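You operate a simulated robot arm through the tools that you are given. There is no shell and no other tool. Be economical: measure what you need, move in short steps, check, and stop when the job is done.

The job below is to be done with a simulated robot arm. You get a single attempt, and the scene is never put back.

JOB
Pull the table leaf open.

It is judged by the outcome, as a careful person would: the job done as asked, and still so three seconds after it is handed in. It fails if anything else is knocked over, pushed out of place, dropped, spilled or broken.

ROBOT AND FRAMES
A 6-joint arm with a two-finger parallel gripper, fixed in place. Base frame: the origin is at the foot of the arm, x ahead of it, y to its left, z up. Units: mm, degrees, N and s.
With the tool pointing down near the work surface it reaches from about 160 to 600 mm from the base axis. Its first joint turns from -66.0 to 66.0 degrees. Payload 2.7 kg.
Tool frame: the origin (TCP) lies between the finger pads and is the grasp point; the fingertips stand 23 mm ahead of it; z points along the fingers, y is the line along which they close. Largest opening 94 mm; finger width 38, thickness 10; the body of the gripper, 54 by 96 mm, starts 39 mm behind the TCP.
Orientation is told as [roll, pitch, yaw] about the base's x, y, z axes, in that order, counted from this pose: with the fingers straight down and closing along the base's y, the tool's x points along the base's -x, its y along +y and its z along -z.

CONTROLS
- The arm moves only by the tool send_rows. Its argument "commands" is a list that holds one entry, the list of rows, each a list of 7 numbers: the turn, a rotation vector about the tool's x, y, z in degrees, then the shift along the tool's x, y, z in mm, then the opening in per cent of the stroke, from 0 (shut) to 100 (fully open). In form: [[[wx, wy, wz, x, y, z, hand], ...]]. A call has 1 to 12 rows; each row shifts and turns the commanded pose from where the row before left it, along the tool's axes as they then stand. Rows are played at 5 a second. More than 50 mm and 8.6 degrees between two rows, or a gripper value outside its range, and nothing of the call is played. Where a pose cannot be reached the arm comes as near as it can. A force on the tool above 40 N (or 10 N above the force at the start of the call, whichever is more), or a blocked arm, ends the call early, and 0.2 s more pass. Each finger travels about 45 mm/s and halts on what it meets, pressing with about 29 N; the grip force reading is that of the motor and also rises with nothing between the fingers. The clock runs only during rows and for 0.2 s after the last one: add rows that do not move to give the fingers time. The reply holds the time, the measured pose of the TCP, the force on the tool along the base axes, the opening and the grip force, in the units named above and with some noise, and new pictures: "views" is both (left out), scene, wrist or none.
- Cameras (640 x 400 px; columns grow to the right, rows downward): "scene" is fixed at [81.2, -488.7, 1367.3]; the picture's right is [0.33, -0.94, 0.00], its down [-0.79, -0.27, -0.55] and it looks along [0.52, 0.18, -0.83] (base axes); focal length 336 px, centre (320, 200). "wrist" rides on the gripper at [-39, 0, -44] in the tool frame; the picture's right is [0.00, -1.00, 0.00], its down [0.97, 0.00, -0.24] and it looks along [0.24, 0.00, 0.97] (tool axes); focal length 218 px, centre (320, 200).
- pixel_to_xyz(camera, pixels): for up to 12 pixels [column, row] of the newest picture of that camera ("zoom" is the newest enlarged one), the place [x, y, z] in the base frame of the surface seen there, good to about 2 mm, but the place of the scene camera against the robot may be out by one fixed shift of up to 25 mm in any direction. No time passes.
- zoom(camera, box): a new picture of the part [left, top, right, bottom] of that camera's present view, enlarged. No time passes.
- sign_off(): hands the job in; it is judged then, once.

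Keep the steps short. Do not move on a guess: measure, check each grasp and each placing, and mend mistakes. In all there are 60 turns and 120 pictures (those below and enlarged ones count). Leave the gripper open and the arm clear of the work at the hand-in unless told otherwise, and finish with a single line.

The tools are called as name(argument=value, ...) on one line, values as JSON. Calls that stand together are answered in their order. send_rows: Moves the arm, as the interface text tells. Its arguments: {"type":"object","properties":{"commands":{"type":"array"},"views":{"type":"string","enum":["both","scene","wrist","none"]}},"required":["commands"]} The other tools are called the same way: pixel_to_xyz (camera, pixels) gives the place of the surface under pixels of a picture; zoom (camera, box) takes an enlarged picture of a part of a camera's view; sign_off () hands the job in.

At the start:

```text
t: 0.0
tool_pos: [423.7, -163.3, 861.4]
ee_rot: [0.0, 0.0, 0.0]
contact_force: [-0.3, 0.1, 0.2]
opening: 94.0
grip_force: 0.1
```

scene: 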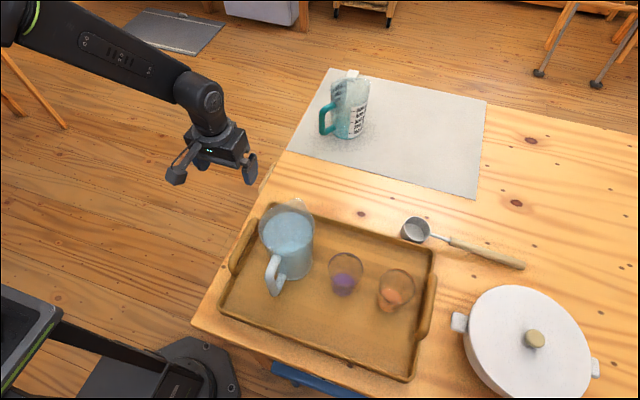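
wrist: 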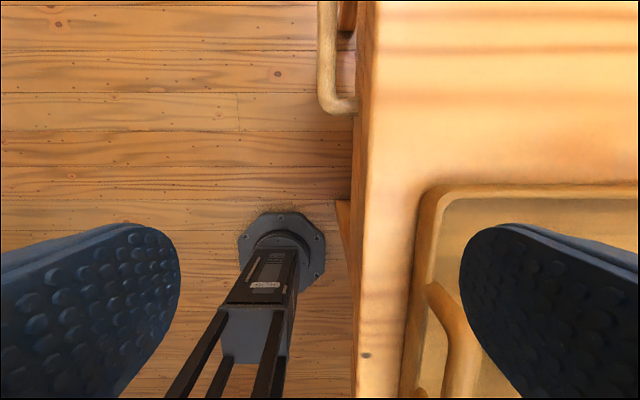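

The wrist picture shows a bar handle on the table's edge near (330,60). I'll zoom in on it in both views and measure it.

zoom(camera="wrist", box=[260, 0, 420, 130])

zoom(camera="scene", box=[180, 60, 340, 220])

pixel_to_xyz(camera="wrist", pixels=[[325, 10], [325, 50], [327, 90], [335, 105], [350, 105], [362, 60], [385, 60], [345, 15], [365, 250], [450, 100], [600, 100], [345, 60]])

pixel_to_xyz(camera="scene", pixels=[[265, 175], [275, 165], [300, 150], [345, 135], [350, 75], [288, 240], [290, 205], [235, 250]])

```text
3.08 times, centred on (340, 65) of wrist
```

zoom: 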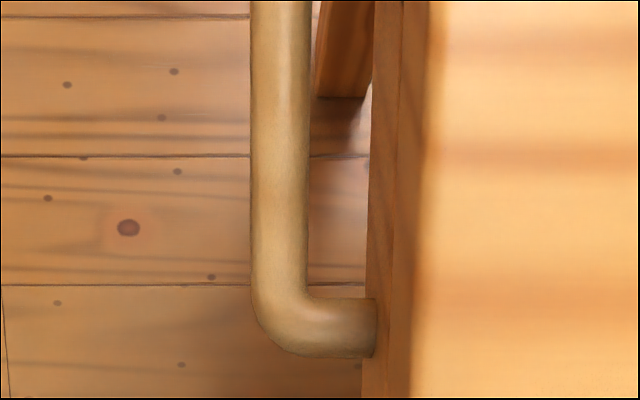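

```text
2.50 times, centred on (260, 140) of scene
```

zoom: 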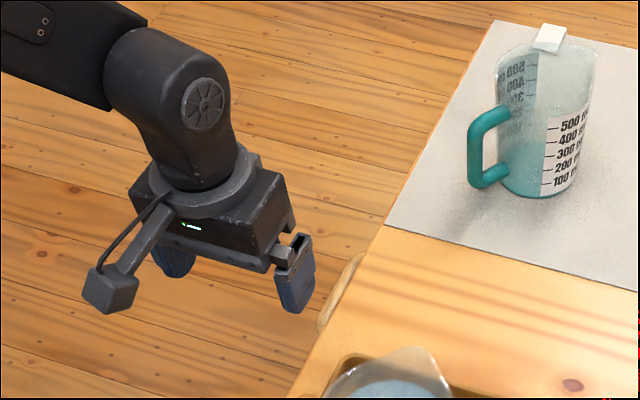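

```text
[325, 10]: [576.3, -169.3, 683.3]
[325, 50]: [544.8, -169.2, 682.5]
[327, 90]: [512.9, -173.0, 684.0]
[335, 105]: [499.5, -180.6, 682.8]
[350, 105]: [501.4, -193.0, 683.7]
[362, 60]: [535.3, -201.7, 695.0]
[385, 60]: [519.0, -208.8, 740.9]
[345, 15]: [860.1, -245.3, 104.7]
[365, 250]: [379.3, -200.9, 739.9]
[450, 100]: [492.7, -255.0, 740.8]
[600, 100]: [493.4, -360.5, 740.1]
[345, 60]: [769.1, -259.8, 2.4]
```

```text
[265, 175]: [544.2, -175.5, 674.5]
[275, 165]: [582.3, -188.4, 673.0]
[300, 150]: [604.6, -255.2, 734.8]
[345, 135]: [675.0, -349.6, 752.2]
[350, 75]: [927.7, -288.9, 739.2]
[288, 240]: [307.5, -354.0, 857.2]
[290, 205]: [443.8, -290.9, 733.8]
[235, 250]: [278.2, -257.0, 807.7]
```

The bar runs along x at about y=-172, z top ≈683. The table top is at z≈740 and its edge at y≈-203. Next I'll measure the bar's edges, its root and the face behind it precisely.

pixel_to_xyz(camera="zoom", pixels=[[275, 300], [260, 300]])

pixel_to_xyz(camera="wrist", pixels=[[319, 50], [322, 50], [328, 50], [332, 50], [335, 50], [357, 105], [359, 60], [368, 60], [373, 60], [376, 60], [342, 5], [356, 30]])

send_rows(commands=[[[0, 0, 0, -40, 0, 0, 100], [0, 0, 0, -40, 20, 0, 100], [0, 0, 0, 0, 30, 0, 100], [0, 0, 0, 0, 0, 0, 100]]])

```text
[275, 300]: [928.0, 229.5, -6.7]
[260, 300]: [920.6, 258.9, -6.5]
```

```text
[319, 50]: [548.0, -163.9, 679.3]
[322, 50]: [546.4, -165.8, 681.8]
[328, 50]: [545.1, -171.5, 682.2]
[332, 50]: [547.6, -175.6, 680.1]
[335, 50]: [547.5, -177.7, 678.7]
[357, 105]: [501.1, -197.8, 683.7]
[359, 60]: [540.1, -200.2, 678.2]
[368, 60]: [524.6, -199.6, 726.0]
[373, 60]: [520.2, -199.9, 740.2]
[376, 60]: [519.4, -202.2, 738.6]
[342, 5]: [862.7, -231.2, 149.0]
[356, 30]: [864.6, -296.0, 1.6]
```

```text
t: 1.0
tool_pos: [504.1, -113.9, 862.4]
ee_rot: [0.0, 0.0, -0.1]
contact_force: [-0.2, 0.0, 0.0]
opening: 94.1
grip_force: 0.0
```

scene: 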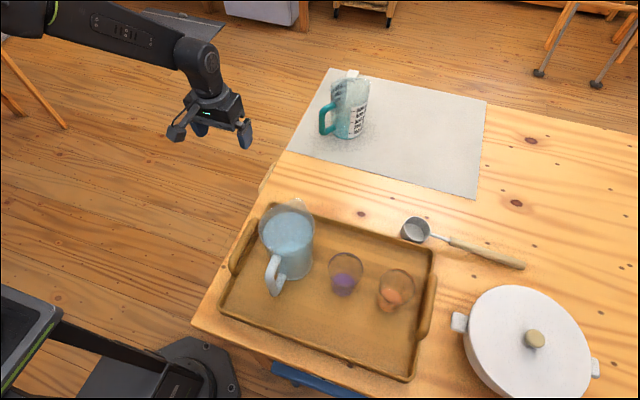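
wrist: 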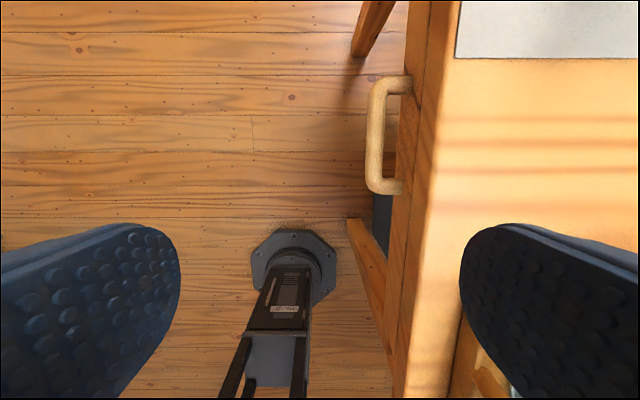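

zoom(camera="wrist", box=[340, 0, 500, 260])

pixel_to_xyz(camera="wrist", pixels=[[377, 85], [375, 120], [375, 160], [378, 180], [395, 85], [395, 187], [408, 130], [413, 100], [430, 100], [440, 100], [412, 300], [425, 30]])

```text
1.54 times, centred on (420, 130) of wrist
```

zoom: 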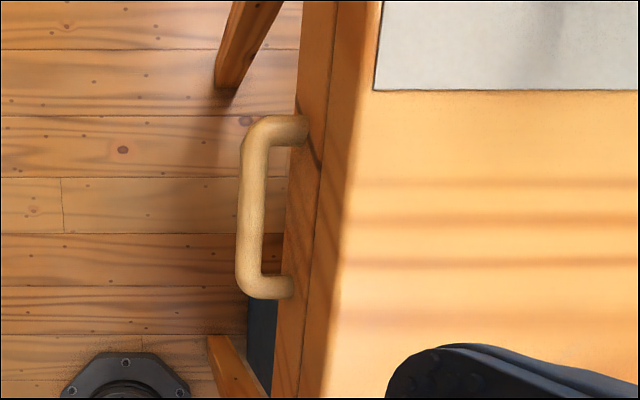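

```text
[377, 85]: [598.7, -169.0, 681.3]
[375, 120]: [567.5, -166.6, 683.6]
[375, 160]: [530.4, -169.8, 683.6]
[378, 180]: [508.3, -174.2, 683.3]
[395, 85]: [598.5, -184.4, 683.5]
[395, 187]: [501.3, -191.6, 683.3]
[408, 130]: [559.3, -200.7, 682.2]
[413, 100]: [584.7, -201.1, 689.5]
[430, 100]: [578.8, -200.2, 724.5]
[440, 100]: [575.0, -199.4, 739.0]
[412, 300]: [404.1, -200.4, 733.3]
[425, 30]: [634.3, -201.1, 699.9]
```

The handle spans x≈502–598. The bar is 16 mm thick, centred near y=-171, z=675, and the face is at y=-200, so the gap is about 21 mm. I'll tilt the tool 35° so the body clears the table edge, then move to a standoff along the approach line.

send_rows(commands=[[[0, 0, 0, -36, 0, 0, 60], [7, 0, 0, 0, 0, 0, 32], [7, 0, 0, 0, 0, 0, 32], [7, 0, 0, 0, 0, 0, 32], [7, 0, 0, 0, 0, 0, 32], [7, 0, 0, 0, 0, 0, 32], [0, 0, 0, 0, 16.4, 31.5, 32], [0, 0, 0, 0, 16.4, 31.5, 32], [0, 0, 0, 0, 16.4, 31.5, 32], [0, 0, 0, 0, 16.4, 31.5, 32], [0, 0, 0, 0, 0, 0, 32]]])

```text
t: 3.4
tool_pos: [537.5, -133.3, 719.7]
ee_rot: [-34.9, -0.1, 0.0]
contact_force: [0.8, -0.1, 0.6]
opening: 30.1
grip_force: 0.0
```

scene: 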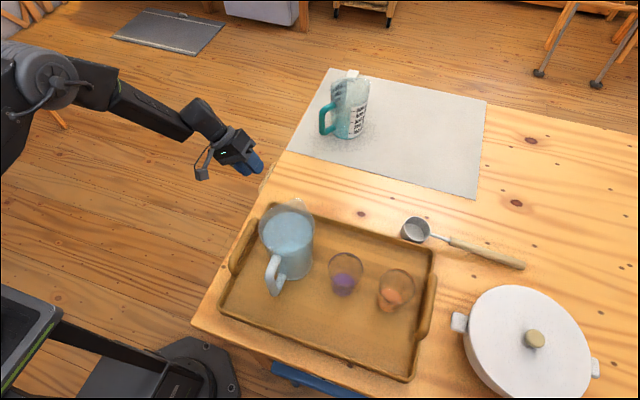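
wrist: 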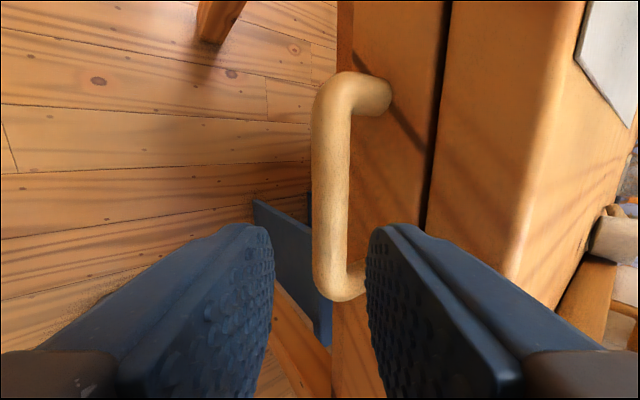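

I'm at the standoff and the bar sits between the fingers. I'll re-measure the bar, the leaf panel and the blue object from here.

pixel_to_xyz(camera="wrist", pixels=[[316, 200], [330, 200], [345, 200], [315, 240], [332, 240], [318, 150], [333, 150], [390, 200], [425, 200], [440, 200], [280, 230], [325, 330]])

```text
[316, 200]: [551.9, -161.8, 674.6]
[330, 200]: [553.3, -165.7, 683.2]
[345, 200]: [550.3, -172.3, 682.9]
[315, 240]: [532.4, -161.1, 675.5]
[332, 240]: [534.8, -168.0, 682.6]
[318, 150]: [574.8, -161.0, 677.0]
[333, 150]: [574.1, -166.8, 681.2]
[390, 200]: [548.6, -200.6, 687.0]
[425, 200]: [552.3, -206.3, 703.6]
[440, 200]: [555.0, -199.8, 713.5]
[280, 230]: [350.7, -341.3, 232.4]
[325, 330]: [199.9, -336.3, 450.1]
```

The bar centre is at y≈-170, z≈675. I'll shift 8 mm toward the handle's middle, then advance 49 mm along the tool axis.

send_rows(commands=[[[0, 0, 0, -8, 0, 0, 32], [0, 0, 0, 0, 0, 12, 32], [0, 0, 0, 0, 0, 12, 32], [0, 0, 0, 0, 0, 9, 32], [0, 0, 0, 0, 0, 8, 32], [0, 0, 0, 0, 0, 8, 32], [0, 0, 0, 0, 0, 0, 32]]])

```text
t: 5.0
tool_pos: [547.6, -162.7, 679.9]
ee_rot: [-35.1, -0.1, 0.0]
contact_force: [0.2, 0.8, 0.3]
opening: 29.9
grip_force: 0.1
```

scene: 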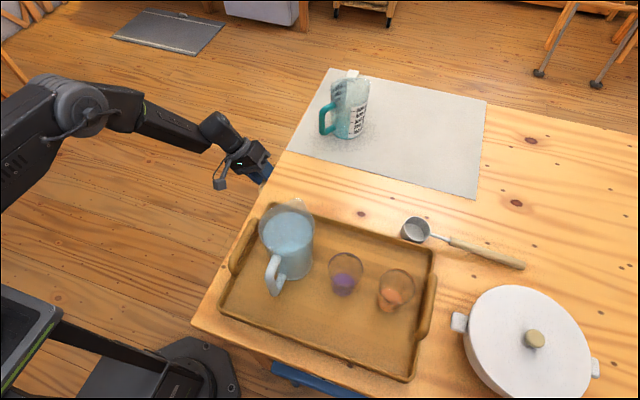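
wrist: 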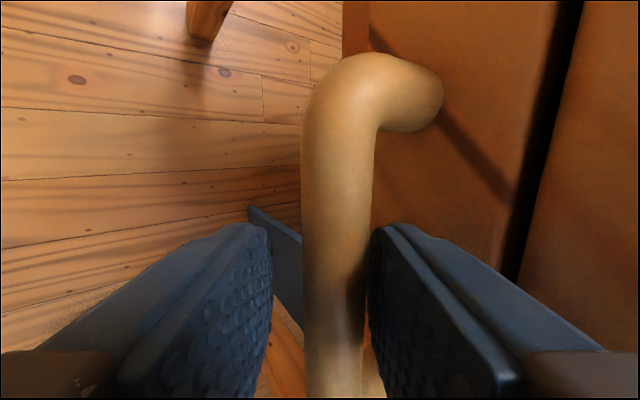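

No contact force, and the bar is between the fingers with the inner finger behind it. I'll close on it now.

send_rows(commands=[[[0, 0, 0, 0, 0, 0, 20], [0, 0, 0, 0, 0, 0, 8], [0, 0, 0, 0, 0, 0, 8], [0, 0, 0, 0, 0, 0, 8]]], views="wrist")

```text
t: 6.0
tool_pos: [548.6, -161.6, 683.2]
ee_rot: [-35.1, -0.1, 0.0]
contact_force: [-2.2, -4.0, 19.1]
opening: 17.9
grip_force: 45.3
```

wrist: 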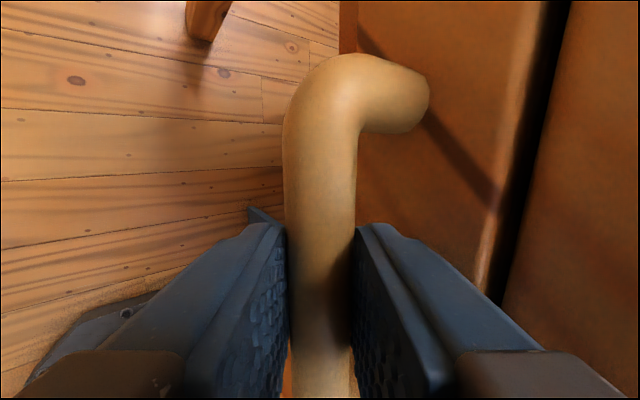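

The bar is held at 17.9 mm, with about 19 N upward on the tool. I'll ease that offset, then pull about 20 mm along +y.

send_rows(commands=[[[0, 0, 0, 0, -1.1, -3.0, 8], [0, 0, 0, 0, 0, 0, 8], [0, 0, 0, 0, 4.1, -2.87, 8], [0, 0, 0, 0, 4.1, -2.87, 8], [0, 0, 0, 0, 4.1, -2.87, 8], [0, 0, 0, 0, 4.1, -2.87, 8]]])

```text
t: 7.4
tool_pos: [549.1, -138.4, 682.5]
ee_rot: [-34.8, -0.2, 0.1]
contact_force: [22.6, -3.7, -22.2]
opening: 17.6
grip_force: 45.3
```

scene: 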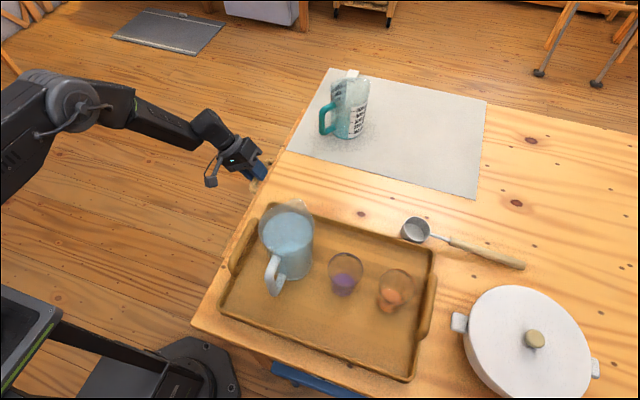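
wrist: 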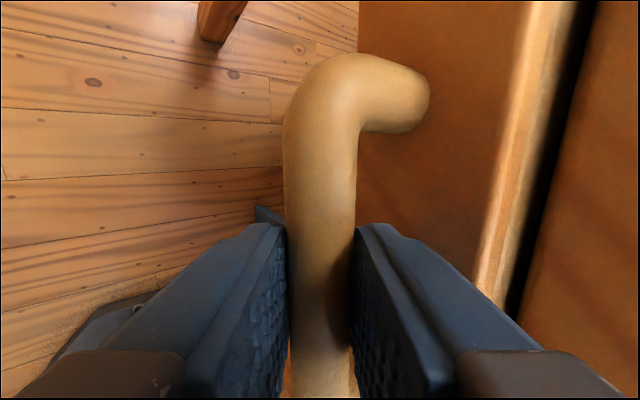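

The leaf moves: the handle came out about 23 mm. There's some side load (x +22.6, z -22.2), so I'll shift the command a little to relieve it and check.

send_rows(commands=[[[0, 0, 0, -1.5, 0.9, 1.25, 8], [0, 0, 0, 0, 0, 0, 8]]], views="none")

```text
t: 8.0
tool_pos: [548.2, -140.1, 682.3]
ee_rot: [-35.0, 0.1, 0.0]
contact_force: [-3.2, 4.6, 1.0]
opening: 17.6
grip_force: 45.1
```

The load is gone. I'll pull about 50 mm more.

send_rows(commands=[[[0, 0, 0, 0, 6.55, -4.59, 8], [0, 0, 0, 0, 6.55, -4.59, 8], [0, 0, 0, 0, 6.55, -4.59, 8], [0, 0, 0, 0, 6.55, -4.59, 8], [0, 0, 0, 0, 6.55, -4.59, 8], [0, 0, 0, 0, 6.55, -4.59, 8], [0, 0, 0, 0, 0, 0, 8]]])

```text
t: 9.6
tool_pos: [547.8, -92.9, 681.0]
ee_rot: [-35.0, 0.1, -0.1]
contact_force: [-11.6, -2.8, 13.3]
opening: 17.8
grip_force: 45.2
```

scene: 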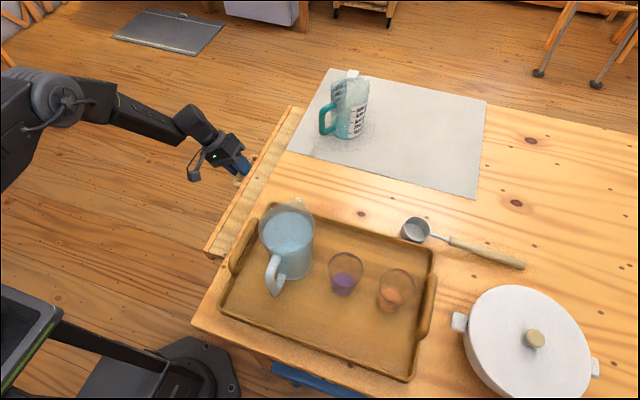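
wrist: 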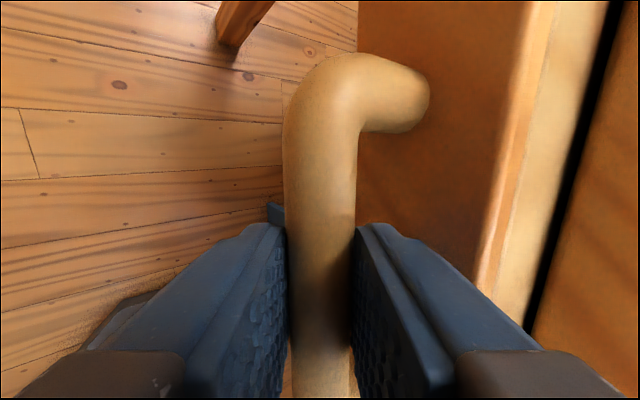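

The leaf is sliding out straight, with its edge strip now showing in the scene picture. I'll continue with small corrections.

send_rows(commands=[[[0, 0, 0, 0.7, 6.0, -5.3, 8], [0, 0, 0, 0, 6.55, -4.59, 8], [0, 0, 0, 0, 6.55, -4.59, 8], [0, 0, 0, 0, 6.55, -4.59, 8], [0, 0, 0, 0, 6.55, -4.59, 8], [0, 0, 0, 0, 6.55, -4.59, 8], [0, 0, 0, 0, 6.55, -4.59, 8], [0, 0, 0, 0, 0, 0, 8]]])

```text
t: 11.4
tool_pos: [549.0, -35.9, 682.3]
ee_rot: [-35.0, -0.1, 0.0]
contact_force: [-8.6, -0.7, -4.2]
opening: 17.6
grip_force: 45.2
```

scene: 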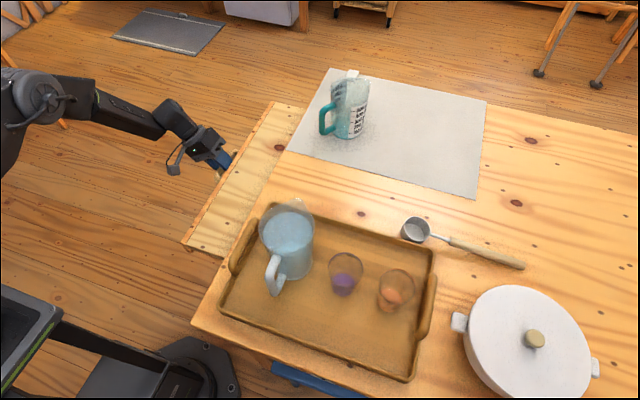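
wrist: 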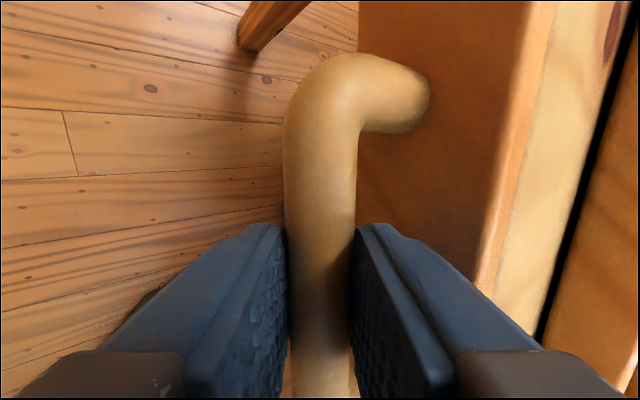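

It's out about 127 mm with low force. I'll keep going.

send_rows(commands=[[[0, 0, 0, 0.7, 6.55, -4.59, 8], [0, 0, 0, 0, 6.55, -4.59, 8], [0, 0, 0, 0, 6.55, -4.59, 8], [0, 0, 0, 0, 6.55, -4.59, 8], [0, 0, 0, 0, 6.55, -4.59, 8], [0, 0, 0, 0, 6.55, -4.59, 8], [0, 0, 0, 0, 6.55, -4.59, 8], [0, 0, 0, 0, 0, 0, 8]]])

```text
t: 13.2
tool_pos: [548.4, 21.5, 681.9]
ee_rot: [-34.9, -0.2, 0.1]
contact_force: [18.0, -2.5, -23.5]
opening: 17.7
grip_force: 44.8
```

scene: 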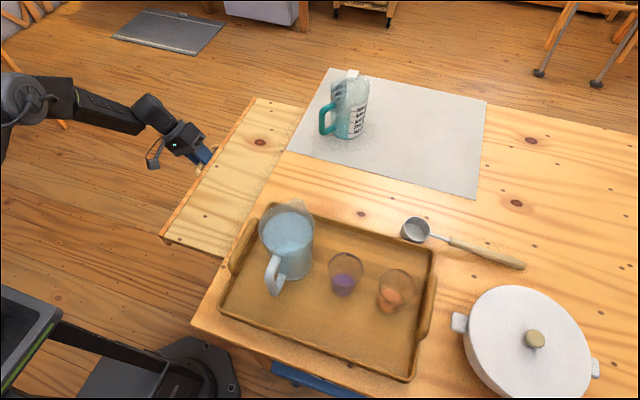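
wrist: 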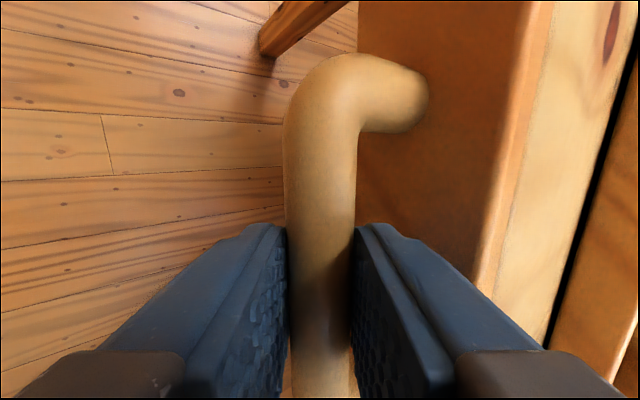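

It's out about 184 mm and hasn't reached a stop. I'll relieve the side load and continue.

send_rows(commands=[[[0, 0, 0, -1.2, 7.3, -3.5, 8], [0, 0, 0, 0, 6.55, -4.59, 8], [0, 0, 0, 0, 6.55, -4.59, 8], [0, 0, 0, 0, 6.55, -4.59, 8], [0, 0, 0, 0, 6.55, -4.59, 8], [0, 0, 0, 0, 6.55, -4.59, 8], [0, 0, 0, 0, 6.55, -4.59, 8], [0, 0, 0, 0, 0, 0, 8]]])

```text
t: 15.0
tool_pos: [548.8, 73.9, 683.2]
ee_rot: [-35.0, 0.0, -0.2]
contact_force: [-14.0, -3.5, 13.7]
opening: 17.9
grip_force: 45.1
```

scene: 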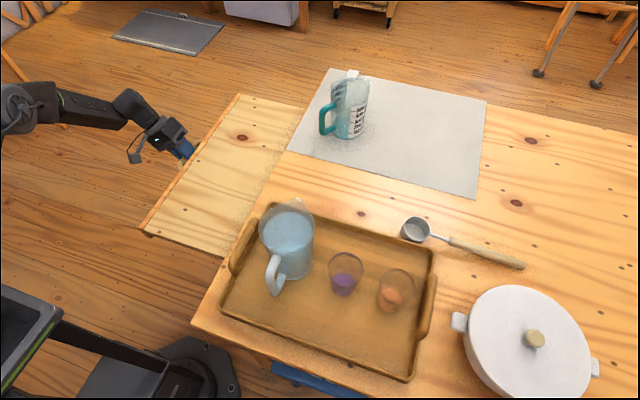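
wrist: 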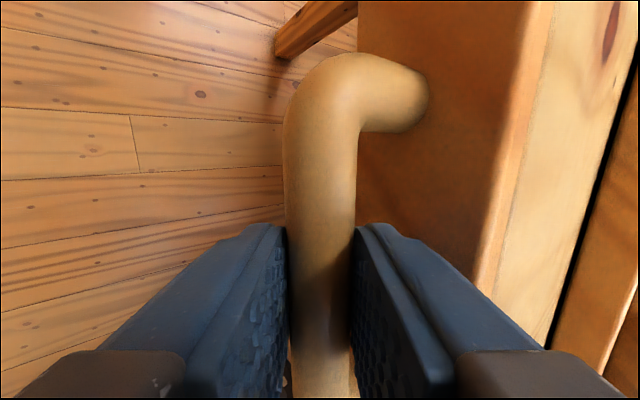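

It's out about 236 mm. I'll continue in smaller steps and watch for the end stop.

send_rows(commands=[[[0, 0, 0, 0.8, 4.3, -4.2, 8], [0, 0, 0, 0, 4.91, -3.44, 8], [0, 0, 0, 0, 4.91, -3.44, 8], [0, 0, 0, 0, 4.91, -3.44, 8], [0, 0, 0, 0, 4.91, -3.44, 8], [0, 0, 0, 0, 4.91, -3.44, 8], [0, 0, 0, 0, 0, 0, 8]]], views="scene")

```text
t: 16.6
tool_pos: [548.0, 110.9, 682.6]
ee_rot: [-35.0, -0.2, 0.0]
contact_force: [12.1, -3.7, -15.8]
opening: 18.0
grip_force: 45.2
```

scene: 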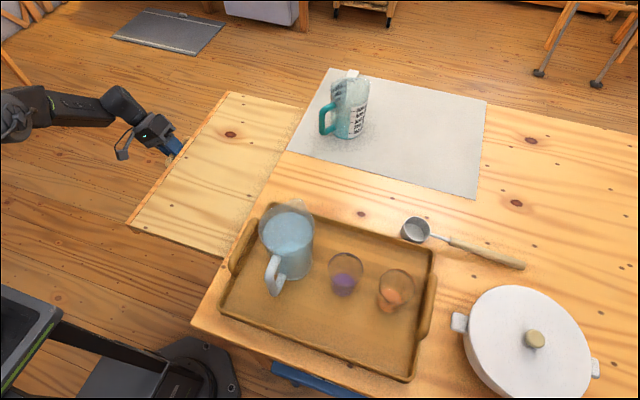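

send_rows(commands=[[[0, 0, 0, -0.8, 5.4, -2.8, 8], [0, 0, 0, 0, 4.91, -3.44, 8], [0, 0, 0, 0, 4.91, -3.44, 8], [0, 0, 0, 0, 4.91, -3.44, 8], [0, 0, 0, 0, 4.91, -3.44, 8], [0, 0, 0, 0, 4.91, -3.44, 8], [0, 0, 0, 0, 0, 0, 8]]], views="scene")

```text
t: 18.0
tool_pos: [548.4, 135.2, 682.5]
ee_rot: [-35.9, 0.4, -0.6]
contact_force: [-2.7, -4.6, 2.5]
opening: 17.8
grip_force: 44.8
stopped in row 6: the force on the tool passed its limit (the readings are from after the stop); the commanded pose is now the measured one
```

scene: 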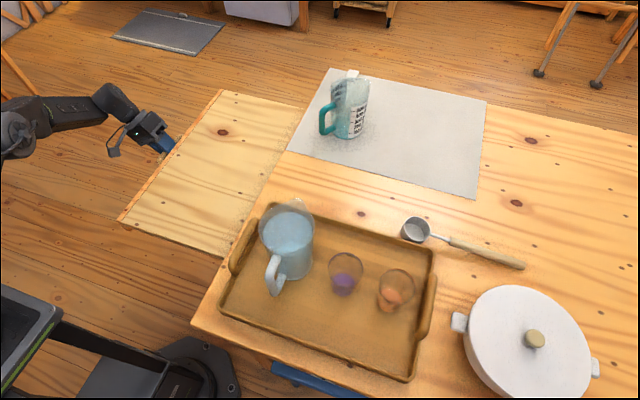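

A force stop came at y≈135, about 297 mm out, so this is likely the end stop. I'll confirm with a gentle few millimetres.

send_rows(commands=[[[0, 0, 0, 0, 1.64, -1.15, 8], [0, 0, 0, 0, 1.64, -1.15, 8], [0, 0, 0, 0, 1.64, -1.15, 8], [0, 0, 0, 0, 1.64, -1.15, 8], [0, 0, 0, 0, 0, 0, 8]]], views="none")

```text
t: 18.7
tool_pos: [548.6, 134.0, 681.2]
ee_rot: [-36.4, 0.7, -0.8]
contact_force: [-4.3, -4.2, 4.5]
opening: 18.1
grip_force: 45.2
stopped in row 3: the force on the tool passed its limit (the readings are from after the stop); the commanded pose is now the measured one
```

The end stop is firm and y doesn't increase. The leaf is fully open, so I'll release gently with a small opening, then back out along the tool axis.

send_rows(commands=[[[0, 0, 0, 0, 0, 0, 8], [0, 0, 0, 0, 0, 0, 23], [0, 0, 0, 0, 0, 0, 27], [0, 0, 0, 0, 0, 0, 27]]], views="wrist")

```text
t: 19.7
tool_pos: [548.0, 136.4, 682.4]
ee_rot: [-36.4, 0.8, -0.7]
contact_force: [-0.4, -0.1, 0.2]
opening: 25.3
grip_force: 0.1
```

wrist: 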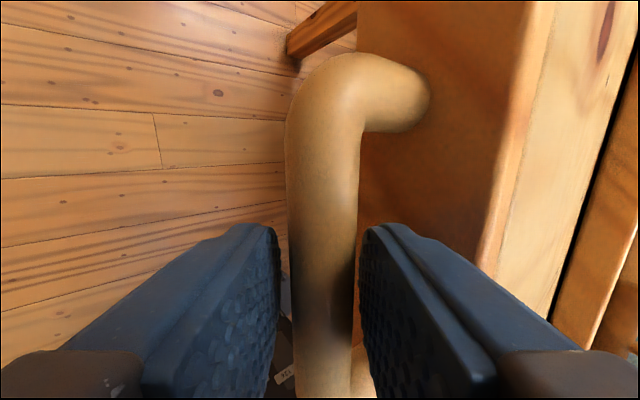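

Released, with no contact force. I'll back off along the tool axis and then open the gripper fully.

send_rows(commands=[[[0, 0, 0, 0, 0, -8, 27], [0, 0, 0, 0, 0, -12, 27], [0, 0, 0, 0, 0, -20, 27], [0, 0, 0, 0, 0, -25, 27], [0, 0, 0, 0, 0, -25, 60], [0, 0, 0, 0, 0, -10, 100], [0, 0, 0, 0, 0, 0, 100], [0, 0, 0, 0, 0, 0, 100]]])

```text
t: 21.5
tool_pos: [549.3, 195.8, 764.4]
ee_rot: [-36.3, 0.7, -0.7]
contact_force: [-0.6, 0.1, 0.0]
opening: 94.1
grip_force: 0.2
```

scene: 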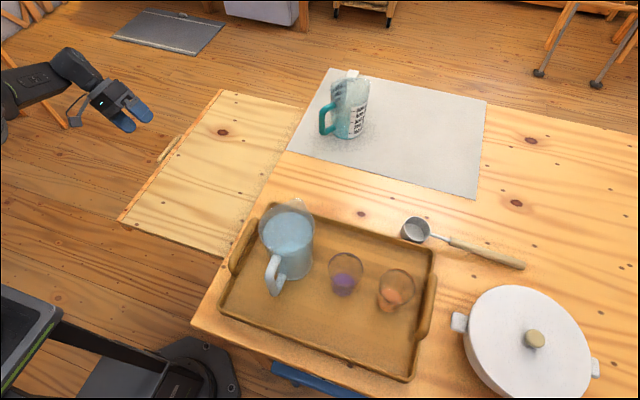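
wrist: 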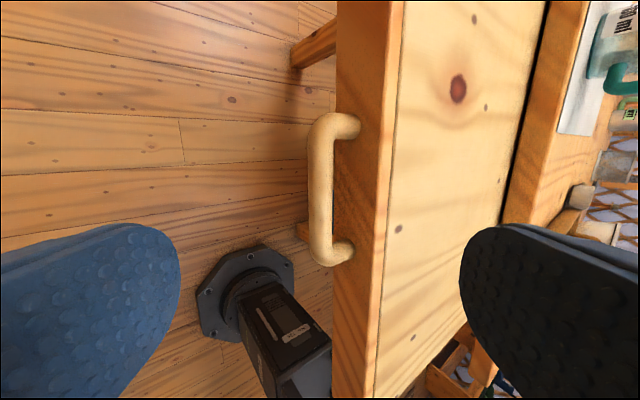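

The leaf stays fully open, nothing else has moved, and the arm is clear with the gripper open. I'm handing in.

sign_off()

```text
The job is handed in.
```

The table leaf is pulled open to its end stop, about 297 mm, with nothing else disturbed and the arm clear with the gripper open.
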